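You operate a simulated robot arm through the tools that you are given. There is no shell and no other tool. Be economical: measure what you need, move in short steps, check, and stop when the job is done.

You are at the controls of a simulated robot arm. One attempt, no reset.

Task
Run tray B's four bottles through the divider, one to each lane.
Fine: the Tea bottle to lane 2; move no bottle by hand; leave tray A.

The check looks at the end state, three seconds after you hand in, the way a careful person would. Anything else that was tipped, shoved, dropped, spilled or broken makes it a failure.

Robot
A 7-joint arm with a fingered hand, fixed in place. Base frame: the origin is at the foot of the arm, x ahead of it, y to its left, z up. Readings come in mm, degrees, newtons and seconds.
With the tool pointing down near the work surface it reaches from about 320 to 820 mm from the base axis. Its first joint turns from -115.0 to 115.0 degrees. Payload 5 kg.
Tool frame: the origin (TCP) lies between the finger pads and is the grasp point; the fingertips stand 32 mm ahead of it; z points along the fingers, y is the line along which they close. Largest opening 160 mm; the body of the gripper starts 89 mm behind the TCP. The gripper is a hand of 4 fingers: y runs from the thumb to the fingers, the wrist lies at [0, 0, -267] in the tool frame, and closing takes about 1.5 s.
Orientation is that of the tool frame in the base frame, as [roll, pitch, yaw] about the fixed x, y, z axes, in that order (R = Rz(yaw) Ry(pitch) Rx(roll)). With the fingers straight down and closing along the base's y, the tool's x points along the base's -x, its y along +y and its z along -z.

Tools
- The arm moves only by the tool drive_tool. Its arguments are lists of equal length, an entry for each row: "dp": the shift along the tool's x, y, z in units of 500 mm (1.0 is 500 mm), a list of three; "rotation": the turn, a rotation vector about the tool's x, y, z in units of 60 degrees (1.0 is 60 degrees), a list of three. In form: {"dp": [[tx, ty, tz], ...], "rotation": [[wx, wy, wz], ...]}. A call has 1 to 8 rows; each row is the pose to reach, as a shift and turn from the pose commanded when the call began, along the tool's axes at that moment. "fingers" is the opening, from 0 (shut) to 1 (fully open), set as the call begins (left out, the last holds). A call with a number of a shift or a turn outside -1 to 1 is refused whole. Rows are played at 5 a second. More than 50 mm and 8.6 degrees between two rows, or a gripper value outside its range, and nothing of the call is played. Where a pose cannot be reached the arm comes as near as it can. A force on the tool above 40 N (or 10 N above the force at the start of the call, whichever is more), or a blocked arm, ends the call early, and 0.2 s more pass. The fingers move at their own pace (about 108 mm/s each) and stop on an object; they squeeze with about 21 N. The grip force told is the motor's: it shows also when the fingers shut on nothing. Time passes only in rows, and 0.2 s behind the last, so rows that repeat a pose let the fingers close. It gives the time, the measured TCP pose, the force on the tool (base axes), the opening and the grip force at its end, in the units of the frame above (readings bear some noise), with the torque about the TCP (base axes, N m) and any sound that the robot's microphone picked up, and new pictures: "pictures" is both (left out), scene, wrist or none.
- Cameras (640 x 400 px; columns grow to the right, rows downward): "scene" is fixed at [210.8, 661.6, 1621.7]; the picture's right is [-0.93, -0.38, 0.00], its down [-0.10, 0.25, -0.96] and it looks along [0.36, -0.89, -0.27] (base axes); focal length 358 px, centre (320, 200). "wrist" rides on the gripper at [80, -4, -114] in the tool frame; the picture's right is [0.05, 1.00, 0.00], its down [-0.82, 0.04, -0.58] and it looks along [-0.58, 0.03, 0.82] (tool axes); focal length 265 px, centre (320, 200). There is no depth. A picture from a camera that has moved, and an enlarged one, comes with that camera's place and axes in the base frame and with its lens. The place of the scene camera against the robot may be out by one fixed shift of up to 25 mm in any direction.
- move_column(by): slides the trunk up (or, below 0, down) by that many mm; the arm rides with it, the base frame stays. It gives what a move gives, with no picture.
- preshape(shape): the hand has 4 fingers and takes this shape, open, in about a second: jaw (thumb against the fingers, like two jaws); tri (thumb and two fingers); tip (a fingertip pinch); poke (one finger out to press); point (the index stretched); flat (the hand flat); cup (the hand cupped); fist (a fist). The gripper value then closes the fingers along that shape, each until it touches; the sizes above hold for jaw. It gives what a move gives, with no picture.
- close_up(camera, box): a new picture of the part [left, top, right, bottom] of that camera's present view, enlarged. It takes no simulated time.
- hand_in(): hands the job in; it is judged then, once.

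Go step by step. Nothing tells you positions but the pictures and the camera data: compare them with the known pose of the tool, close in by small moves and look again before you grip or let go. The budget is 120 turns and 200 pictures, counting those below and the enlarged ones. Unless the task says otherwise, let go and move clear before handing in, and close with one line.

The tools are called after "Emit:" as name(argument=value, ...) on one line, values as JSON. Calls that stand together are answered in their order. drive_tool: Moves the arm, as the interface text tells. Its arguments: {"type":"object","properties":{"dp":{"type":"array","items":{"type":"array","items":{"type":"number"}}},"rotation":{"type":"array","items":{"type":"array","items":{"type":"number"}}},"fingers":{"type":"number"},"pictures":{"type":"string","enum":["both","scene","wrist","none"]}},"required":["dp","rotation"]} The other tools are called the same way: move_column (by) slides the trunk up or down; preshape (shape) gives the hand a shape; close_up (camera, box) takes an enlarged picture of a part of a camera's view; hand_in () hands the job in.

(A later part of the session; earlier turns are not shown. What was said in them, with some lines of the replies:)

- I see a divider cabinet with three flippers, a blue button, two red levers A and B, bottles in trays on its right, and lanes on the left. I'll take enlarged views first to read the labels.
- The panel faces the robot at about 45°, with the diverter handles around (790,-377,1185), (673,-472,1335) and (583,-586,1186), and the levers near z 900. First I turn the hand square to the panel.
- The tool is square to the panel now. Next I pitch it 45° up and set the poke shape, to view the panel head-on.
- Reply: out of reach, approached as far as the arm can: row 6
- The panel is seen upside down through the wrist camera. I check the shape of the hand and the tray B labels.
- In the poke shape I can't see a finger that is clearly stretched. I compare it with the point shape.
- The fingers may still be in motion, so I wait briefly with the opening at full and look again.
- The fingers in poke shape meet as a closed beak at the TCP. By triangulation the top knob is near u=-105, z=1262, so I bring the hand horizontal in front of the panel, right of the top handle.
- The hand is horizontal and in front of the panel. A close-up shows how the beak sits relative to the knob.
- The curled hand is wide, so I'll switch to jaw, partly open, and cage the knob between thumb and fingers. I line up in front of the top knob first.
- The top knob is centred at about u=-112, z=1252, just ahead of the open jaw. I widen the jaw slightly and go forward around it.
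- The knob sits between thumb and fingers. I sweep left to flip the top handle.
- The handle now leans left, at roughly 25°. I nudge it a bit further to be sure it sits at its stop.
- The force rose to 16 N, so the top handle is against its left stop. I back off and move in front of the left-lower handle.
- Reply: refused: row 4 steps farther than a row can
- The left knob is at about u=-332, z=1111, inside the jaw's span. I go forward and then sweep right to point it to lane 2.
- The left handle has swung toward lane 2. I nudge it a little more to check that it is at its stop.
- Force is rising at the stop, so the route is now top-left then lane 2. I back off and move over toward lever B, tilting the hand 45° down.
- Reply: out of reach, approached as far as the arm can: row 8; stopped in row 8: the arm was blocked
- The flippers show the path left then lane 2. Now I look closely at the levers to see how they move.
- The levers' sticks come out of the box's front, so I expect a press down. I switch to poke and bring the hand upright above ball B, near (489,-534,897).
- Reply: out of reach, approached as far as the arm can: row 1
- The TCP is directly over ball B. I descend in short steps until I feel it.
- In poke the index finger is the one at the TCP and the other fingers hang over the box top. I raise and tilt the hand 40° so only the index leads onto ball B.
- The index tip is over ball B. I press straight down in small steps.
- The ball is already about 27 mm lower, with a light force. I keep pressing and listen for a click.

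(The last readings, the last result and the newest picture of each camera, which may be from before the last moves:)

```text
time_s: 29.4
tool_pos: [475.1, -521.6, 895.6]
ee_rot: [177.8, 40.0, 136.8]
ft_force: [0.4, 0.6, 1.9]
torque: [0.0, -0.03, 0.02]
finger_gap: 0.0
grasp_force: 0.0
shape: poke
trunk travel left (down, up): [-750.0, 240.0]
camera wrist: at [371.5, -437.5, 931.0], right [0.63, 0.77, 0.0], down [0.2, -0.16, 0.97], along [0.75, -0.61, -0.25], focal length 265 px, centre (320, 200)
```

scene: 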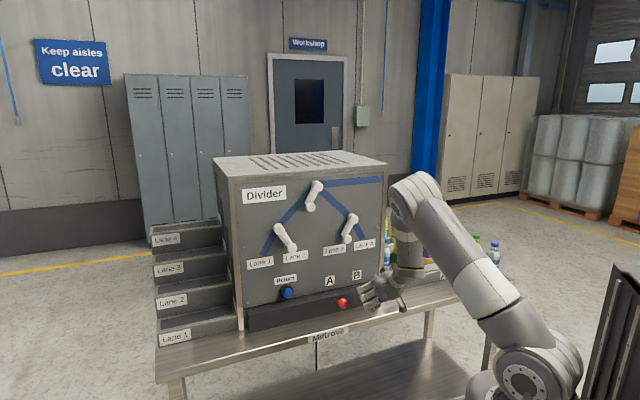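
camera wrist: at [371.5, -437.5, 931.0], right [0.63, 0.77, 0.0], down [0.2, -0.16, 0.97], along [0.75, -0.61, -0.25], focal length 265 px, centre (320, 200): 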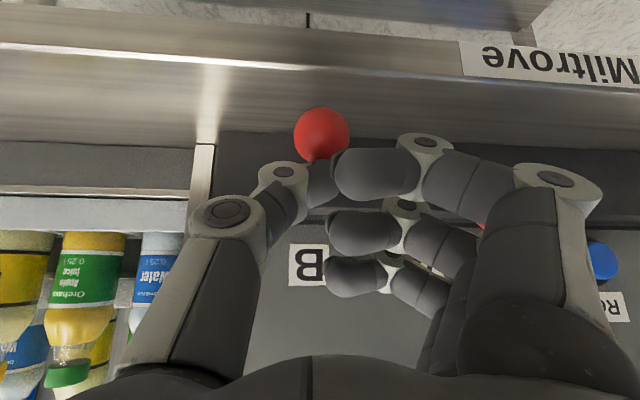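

The lever keeps following. I press a bit further down.

Emit:
drive_tool(dp=[[0.0129, 0, 0.0153], [0.0257, 0, 0.0306]], rotation=[[0, 0, 0], [0, 0, 0]])

Emit:
close_up(camera="scene", box=[140, 200, 430, 360])

```text
time_s: 30.1
tool_pos: [478.3, -526.7, 886.9]
ee_rot: [177.6, 41.3, 136.6]
ft_force: [-0.9, 6.9, 23.7]
torque: [0.07, -0.32, 0.13]
finger_gap: 0.1
grasp_force: 0.1
shape: poke
trunk travel left (down, up): [-750.0, 240.0]
stopped in row 2: the force on the tool passed its limit at 42 N (the readings are from after the stop); the commanded pose is now the measured one
camera wrist: at [374.0, -440.5, 920.6], right [0.64, 0.77, 0.0], down [0.18, -0.15, 0.97], along [0.75, -0.62, -0.23], focal length 265 px, centre (320, 200)
```

scene: 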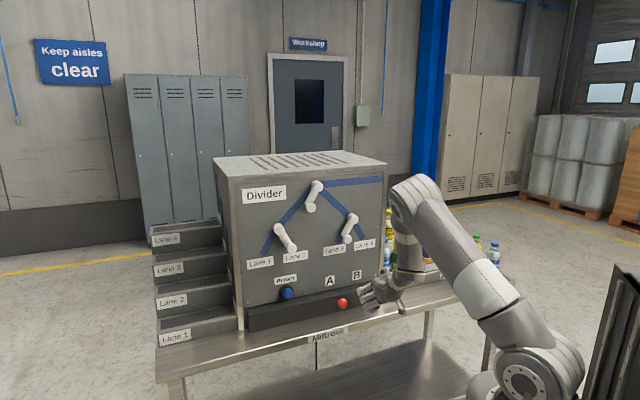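
wrist: 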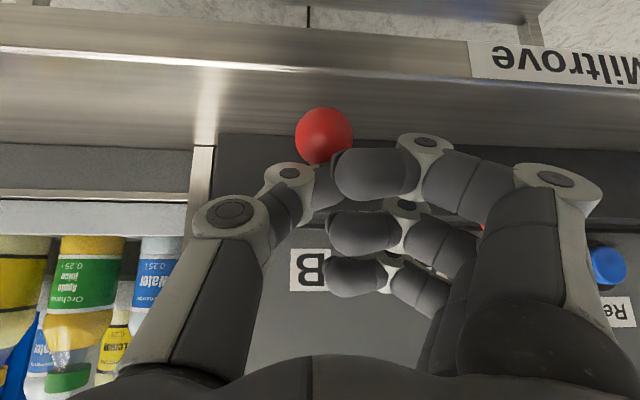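

```text
2.21 times, centred on (285, 280) of scene
camera zoom: at [210.8, 661.6, 1621.7], right [-0.93, -0.38, 0.0], down [-0.1, 0.25, -0.96], along [0.36, -0.89, -0.27], focal length 789 px, centre (397, 23)
```

zoom: 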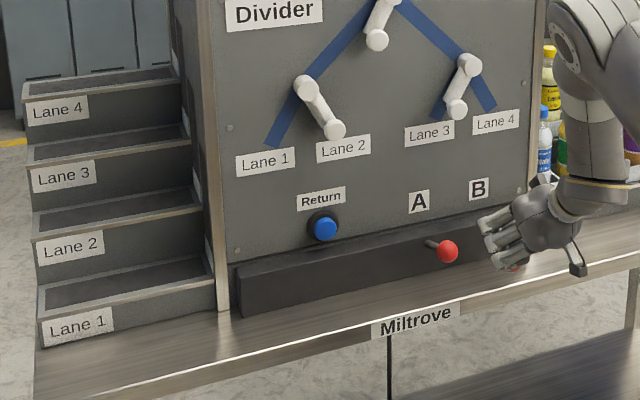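

The lever hit its end stop. I release it, raising the hand, and look at the trays and lanes.

Emit:
drive_tool(dp=[[-0.0386, 0, -0.046], [-0.0772, 0, -0.092], [-0.1, 0, -0.14], [-0.1, 0, -0.2], [-0.1, 0, -0.2], [-0.1, 0, -0.2]], rotation=[[0, 0, 0], [0, 0, 0], [0, 0, 0], [0, 0, 0], [0, 0, 0], [0, 0, 0]])

Emit:
close_up(camera="scene", box=[140, 200, 430, 360])

```text
time_s: 31.5
tool_pos: [455.6, -510.6, 990.5]
ee_rot: [177.6, 40.7, 136.5]
ft_force: [-0.8, 0.9, -0.7]
torque: [0.0, 0.01, -0.05]
finger_gap: 0.1
grasp_force: 0.1
shape: poke
trunk travel left (down, up): [-750.0, 240.0]
camera wrist: at [350.6, -425.0, 1025.7], right [0.64, 0.77, 0.0], down [0.19, -0.15, 0.97], along [0.75, -0.62, -0.24], focal length 265 px, centre (320, 200)
```

scene: 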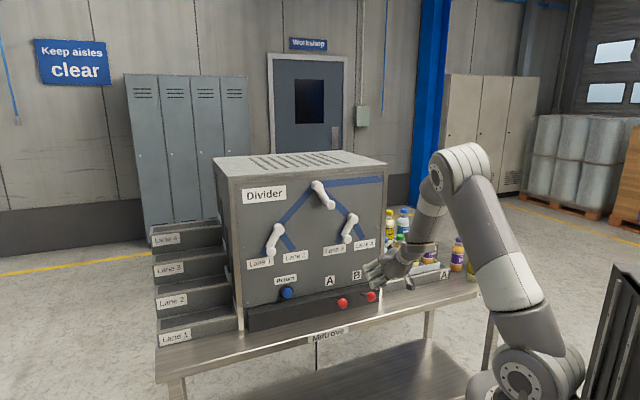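
wrist: 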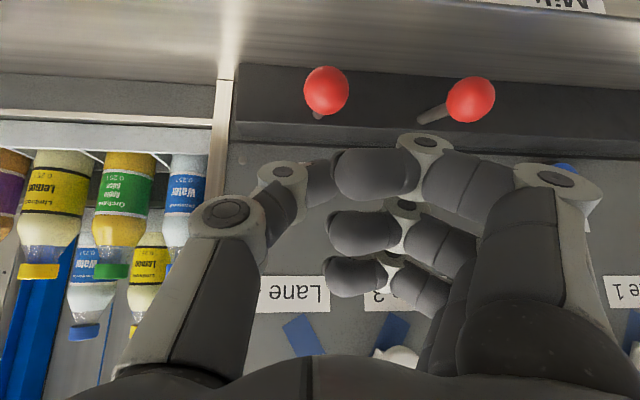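

```text
2.21 times, centred on (285, 280) of scene
camera zoom: at [210.8, 661.6, 1621.7], right [-0.93, -0.38, 0.0], down [-0.1, 0.25, -0.96], along [0.36, -0.89, -0.27], focal length 789 px, centre (397, 23)
```

zoom: 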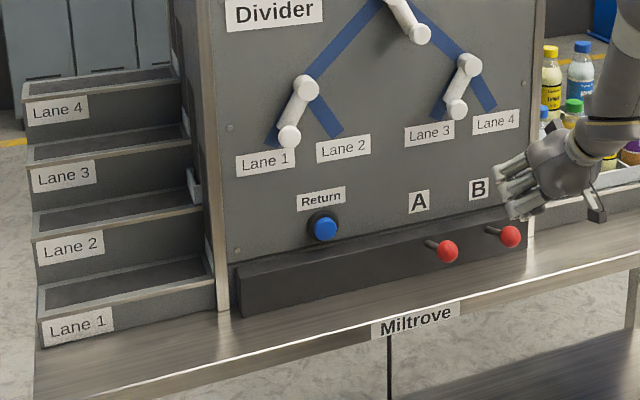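

Pulling the lever released one bottle, and the flippers it passed toggled, so the next three pulls should go to lanes 3, 1 and 4. First I check where this bottle landed.

Emit:
drive_tool(dp=[[0, 0, 0], [0, 0, 0], [0, 0, 0], [0, 0, 0], [0, 0, 0], [0, 0, 0]], rotation=[[0, 0, 0], [0, 0, 0], [0, 0, 0], [0, 0, 0], [0, 0, 0], [0, 0, 0]], pictures="none")

Emit:
close_up(camera="scene", box=[140, 200, 430, 360])

Emit:
close_up(camera="wrist", box=[0, 100, 250, 360])

```text
time_s: 32.9
tool_pos: [455.1, -510.9, 989.7]
ee_rot: [177.5, 40.8, 136.5]
ft_force: [0.4, 0.6, 0.1]
torque: [0.0, 0.0, -0.01]
finger_gap: 0.0
grasp_force: 0.1
shape: poke
trunk travel left (down, up): [-750.0, 240.0]
```

```text
2.21 times, centred on (285, 280) of scene
camera zoom: at [210.8, 661.6, 1621.7], right [-0.93, -0.38, 0.0], down [-0.1, 0.25, -0.96], along [0.36, -0.89, -0.27], focal length 789 px, centre (397, 23)
```

zoom: 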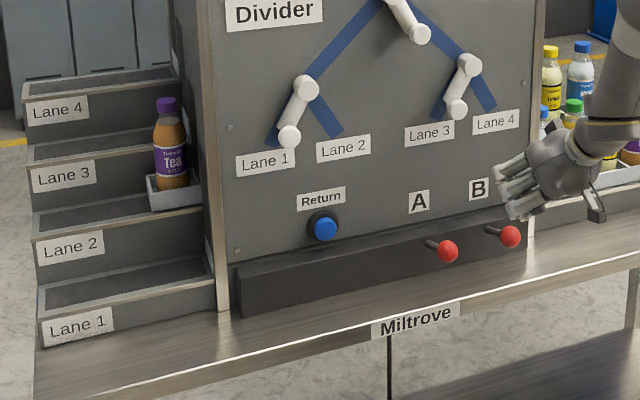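

```text
1.54 times, centred on (125, 230) of wrist
camera zoom: at [350.7, -425.1, 1025.6], right [0.64, 0.77, 0.0], down [0.19, -0.15, 0.97], along [0.75, -0.62, -0.24], focal length 408 px, centre (620, 154)
```

zoom: 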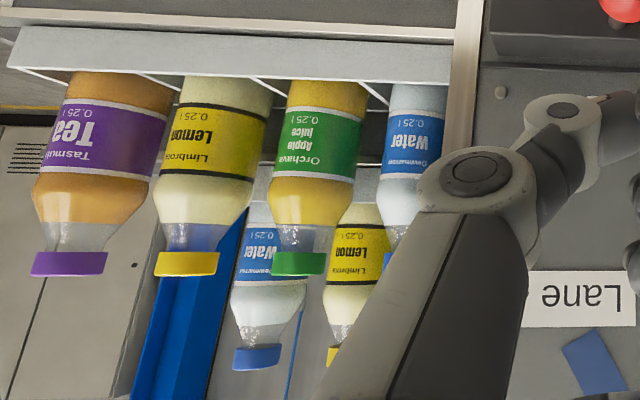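

The Tea bottle stands in lane 2 and tray A is intact. The next bottle is set for lane 3, so I press B again and retreat.

Emit:
drive_tool(dp=[[0.0228, 0, 0.08], [0.0228, 0, 0.108], [0.05, 0, 0.14], [0.075, 0, 0.17], [0.098, 0, 0.197]], rotation=[[0, 0, 0], [0, 0, 0], [0, 0, 0], [0, 0, 0], [0, 0, 0]], pictures="none")

Emit:
close_up(camera="scene", box=[140, 160, 430, 330])

```text
time_s: 34.1
tool_pos: [478.1, -527.3, 888.9]
ee_rot: [177.6, 41.2, 136.6]
ft_force: [-1.1, -1.5, 21.5]
torque: [-0.14, -0.35, -0.03]
finger_gap: 0.0
grasp_force: 0.1
shape: poke
trunk travel left (down, up): [-750.0, 240.0]
```

```text
2.21 times, centred on (285, 245) of scene
camera zoom: at [210.8, 661.6, 1621.7], right [-0.93, -0.38, 0.0], down [-0.1, 0.25, -0.96], along [0.36, -0.89, -0.27], focal length 789 px, centre (397, 101)
```

zoom: 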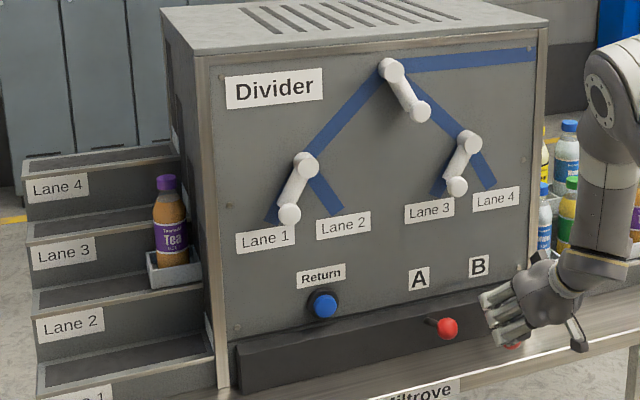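

The lever is pressed to about the same depth as before. I release it and wait for the bottle to pass.

Emit:
drive_tool(dp=[[-0.0386, 0, -0.046], [-0.0772, 0, -0.092], [-0.098, 0, -0.14], [-0.098, 0, -0.197], [-0.098, 0, -0.197], [-0.098, 0, -0.197], [-0.098, 0, -0.197], [-0.098, 0, -0.197]], rotation=[[0, 0, 0], [0, 0, 0], [0, 0, 0], [0, 0, 0], [0, 0, 0], [0, 0, 0], [0, 0, 0], [0, 0, 0]], pictures="none")

Emit:
drive_tool(dp=[[0, 0, 0], [0, 0, 0], [0, 0, 0], [0, 0, 0], [0, 0, 0]], rotation=[[0, 0, 0], [0, 0, 0], [0, 0, 0], [0, 0, 0], [0, 0, 0]], pictures="none")

Emit:
close_up(camera="scene", box=[140, 160, 430, 330])

```text
time_s: 35.9
tool_pos: [454.5, -511.0, 989.8]
ee_rot: [177.6, 40.7, 136.5]
ft_force: [-0.2, -0.6, 0.4]
torque: [-0.04, 0.01, 0.0]
finger_gap: 0.1
grasp_force: 0.0
shape: poke
trunk travel left (down, up): [-750.0, 240.0]
```

```text
time_s: 37.1
tool_pos: [454.8, -510.7, 990.6]
ee_rot: [177.6, 40.7, 136.6]
ft_force: [0.1, -0.4, -0.5]
torque: [0.01, 0.0, 0.03]
finger_gap: 0.0
grasp_force: 0.0
shape: poke
trunk travel left (down, up): [-750.0, 240.0]
```

```text
2.21 times, centred on (285, 245) of scene
camera zoom: at [210.8, 661.6, 1621.7], right [-0.93, -0.38, 0.0], down [-0.1, 0.25, -0.96], along [0.36, -0.89, -0.27], focal length 789 px, centre (397, 101)
```

zoom: 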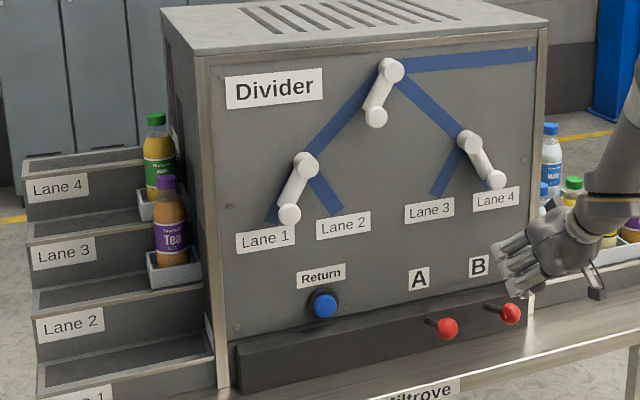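

The apple juice went to lane 3, and the flippers now point left to lane 1, as predicted. I press B a third time.

Emit:
drive_tool(dp=[[0.0228, 0, 0.08], [0.0228, 0, 0.108], [0.05, 0, 0.14], [0.075, 0, 0.17], [0.098, 0, 0.197]], rotation=[[0, 0, 0], [0, 0, 0], [0, 0, 0], [0, 0, 0], [0, 0, 0]], pictures="none")

Emit:
drive_tool(dp=[[-0.0386, 0, -0.046], [-0.0772, 0, -0.092], [-0.098, 0, -0.14], [-0.098, 0, -0.197], [-0.098, 0, -0.197], [-0.098, 0, -0.197], [-0.098, 0, -0.197], [-0.098, 0, -0.197]], rotation=[[0, 0, 0], [0, 0, 0], [0, 0, 0], [0, 0, 0], [0, 0, 0], [0, 0, 0], [0, 0, 0], [0, 0, 0]], pictures="none")

Emit:
drive_tool(dp=[[0, 0, 0], [0, 0, 0], [0, 0, 0], [0, 0, 0], [0, 0, 0]], rotation=[[0, 0, 0], [0, 0, 0], [0, 0, 0], [0, 0, 0], [0, 0, 0]], pictures="none")

Emit:
close_up(camera="scene", box=[140, 180, 430, 350])

```text
time_s: 38.3
tool_pos: [477.5, -527.1, 890.7]
ee_rot: [177.7, 41.2, 136.5]
ft_force: [-1.9, -1.1, 23.6]
torque: [-0.17, -0.31, -0.04]
finger_gap: 0.0
grasp_force: 0.1
shape: poke
trunk travel left (down, up): [-750.0, 240.0]
```

```text
time_s: 40.1
tool_pos: [455.9, -511.7, 991.2]
ee_rot: [177.6, 40.6, 136.6]
ft_force: [-0.1, 0.1, 0.1]
torque: [-0.02, -0.02, 0.01]
finger_gap: 0.1
grasp_force: 0.1
shape: poke
trunk travel left (down, up): [-750.0, 240.0]
```

```text
time_s: 41.3
tool_pos: [455.8, -510.6, 990.2]
ee_rot: [177.6, 40.6, 136.6]
ft_force: [0.8, -0.9, -0.9]
torque: [-0.04, 0.0, -0.02]
finger_gap: 0.1
grasp_force: 0.0
shape: poke
trunk travel left (down, up): [-750.0, 240.0]
```

```text
2.21 times, centred on (285, 265) of scene
camera zoom: at [210.8, 661.6, 1621.7], right [-0.93, -0.38, 0.0], down [-0.1, 0.25, -0.96], along [0.36, -0.89, -0.27], focal length 789 px, centre (397, 57)
```

zoom: 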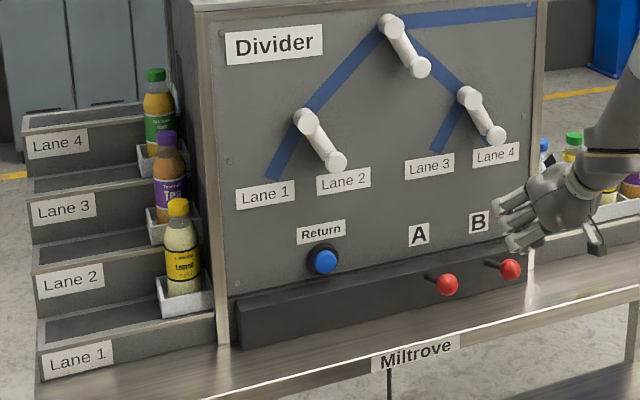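

The lemonade is in lane 1, and the route now reads right to lane 4. One last press of B.

Emit:
drive_tool(dp=[[0.0228, 0, 0.08], [0.0228, 0, 0.108], [0.05, 0, 0.14], [0.075, 0, 0.17], [0.098, 0, 0.197]], rotation=[[0, 0, 0], [0, 0, 0], [0, 0, 0], [0, 0, 0], [0, 0, 0]], pictures="none")

Emit:
drive_tool(dp=[[-0.0386, 0, -0.046], [-0.0772, 0, -0.092], [-0.098, 0, -0.14], [-0.098, 0, -0.197], [-0.098, 0, -0.197], [-0.098, 0, -0.197], [-0.098, 0, -0.197], [-0.098, 0, -0.197]], rotation=[[0, 0, 0], [0, 0, 0], [0, 0, 0], [0, 0, 0], [0, 0, 0], [0, 0, 0], [0, 0, 0], [0, 0, 0]], pictures="none")

Emit:
drive_tool(dp=[[0, 0, -0.05], [0, 0, -0.1], [0, 0, -0.15], [0, 0, -0.15], [0, 0, -0.15]], rotation=[[0, 0, 0], [0, 0, 0], [0, 0, 0], [0, 0, 0], [0, 0, 0]])

Emit:
close_up(camera="scene", box=[140, 180, 510, 350])

```text
time_s: 42.5
tool_pos: [478.4, -527.7, 888.0]
ee_rot: [177.7, 41.2, 136.6]
ft_force: [-0.9, -1.4, 24.2]
torque: [-0.11, -0.36, -0.05]
finger_gap: 0.1
grasp_force: 0.0
shape: poke
trunk travel left (down, up): [-750.0, 240.0]
```

```text
time_s: 44.3
tool_pos: [455.9, -509.9, 990.2]
ee_rot: [177.5, 40.7, 136.5]
ft_force: [-0.2, 0.2, 0.5]
torque: [0.02, 0.03, -0.01]
finger_gap: 0.0
grasp_force: 0.1
shape: poke
trunk travel left (down, up): [-750.0, 240.0]
```

```text
time_s: 45.5
tool_pos: [416.9, -478.9, 1047.5]
ee_rot: [177.5, 40.6, 136.6]
ft_force: [0.8, 0.4, 0.6]
torque: [-0.01, 0.02, 0.03]
finger_gap: 0.0
grasp_force: 0.0
shape: poke
trunk travel left (down, up): [-750.0, 240.0]
camera wrist: at [312.8, -393.5, 1082.3], right [0.64, 0.77, 0.0], down [0.19, -0.15, 0.97], along [0.75, -0.62, -0.24], focal length 265 px, centre (320, 200)
```

scene: 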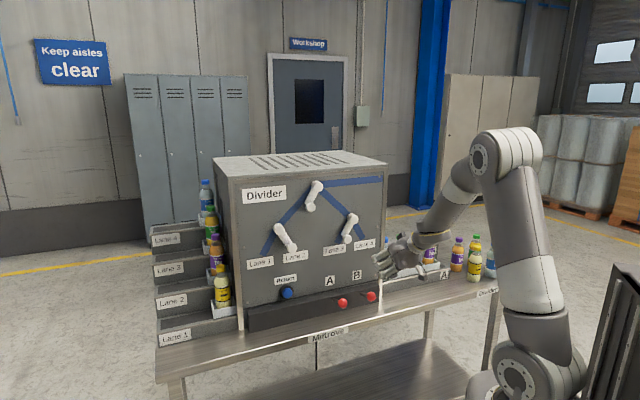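
wrist: 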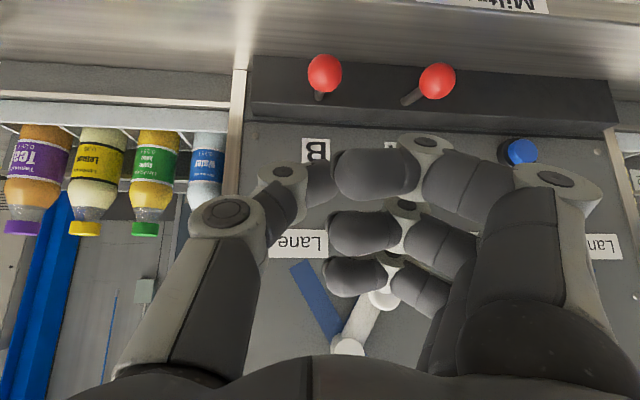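

```text
1.73 times, centred on (325, 265) of scene
camera zoom: at [210.8, 661.6, 1621.7], right [-0.93, -0.38, 0.0], down [-0.1, 0.25, -0.96], along [0.36, -0.89, -0.27], focal length 618 px, centre (311, 88)
```

zoom: 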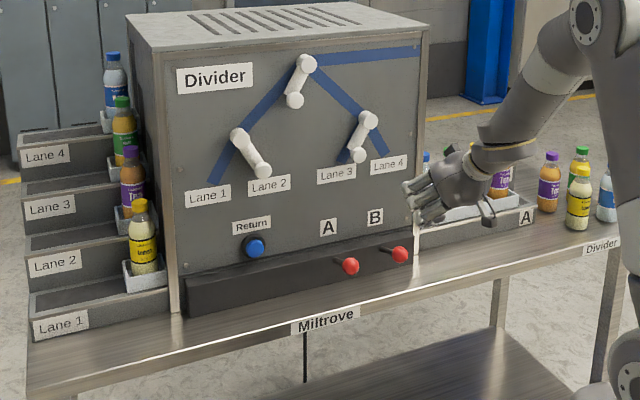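

All four bottles are in the lanes: lemonade in 1, Tea in 2, apple juice in 3 and water in 4. Tray A and the loose bottles are untouched and the hand is clear, so I hand in.

Emit:
hand_in()

```text
The job is handed in.
```

Tray B's four bottles went through the divider, one to each lane, with Tea in lane 2. I moved no bottle by hand and left tray A alone.
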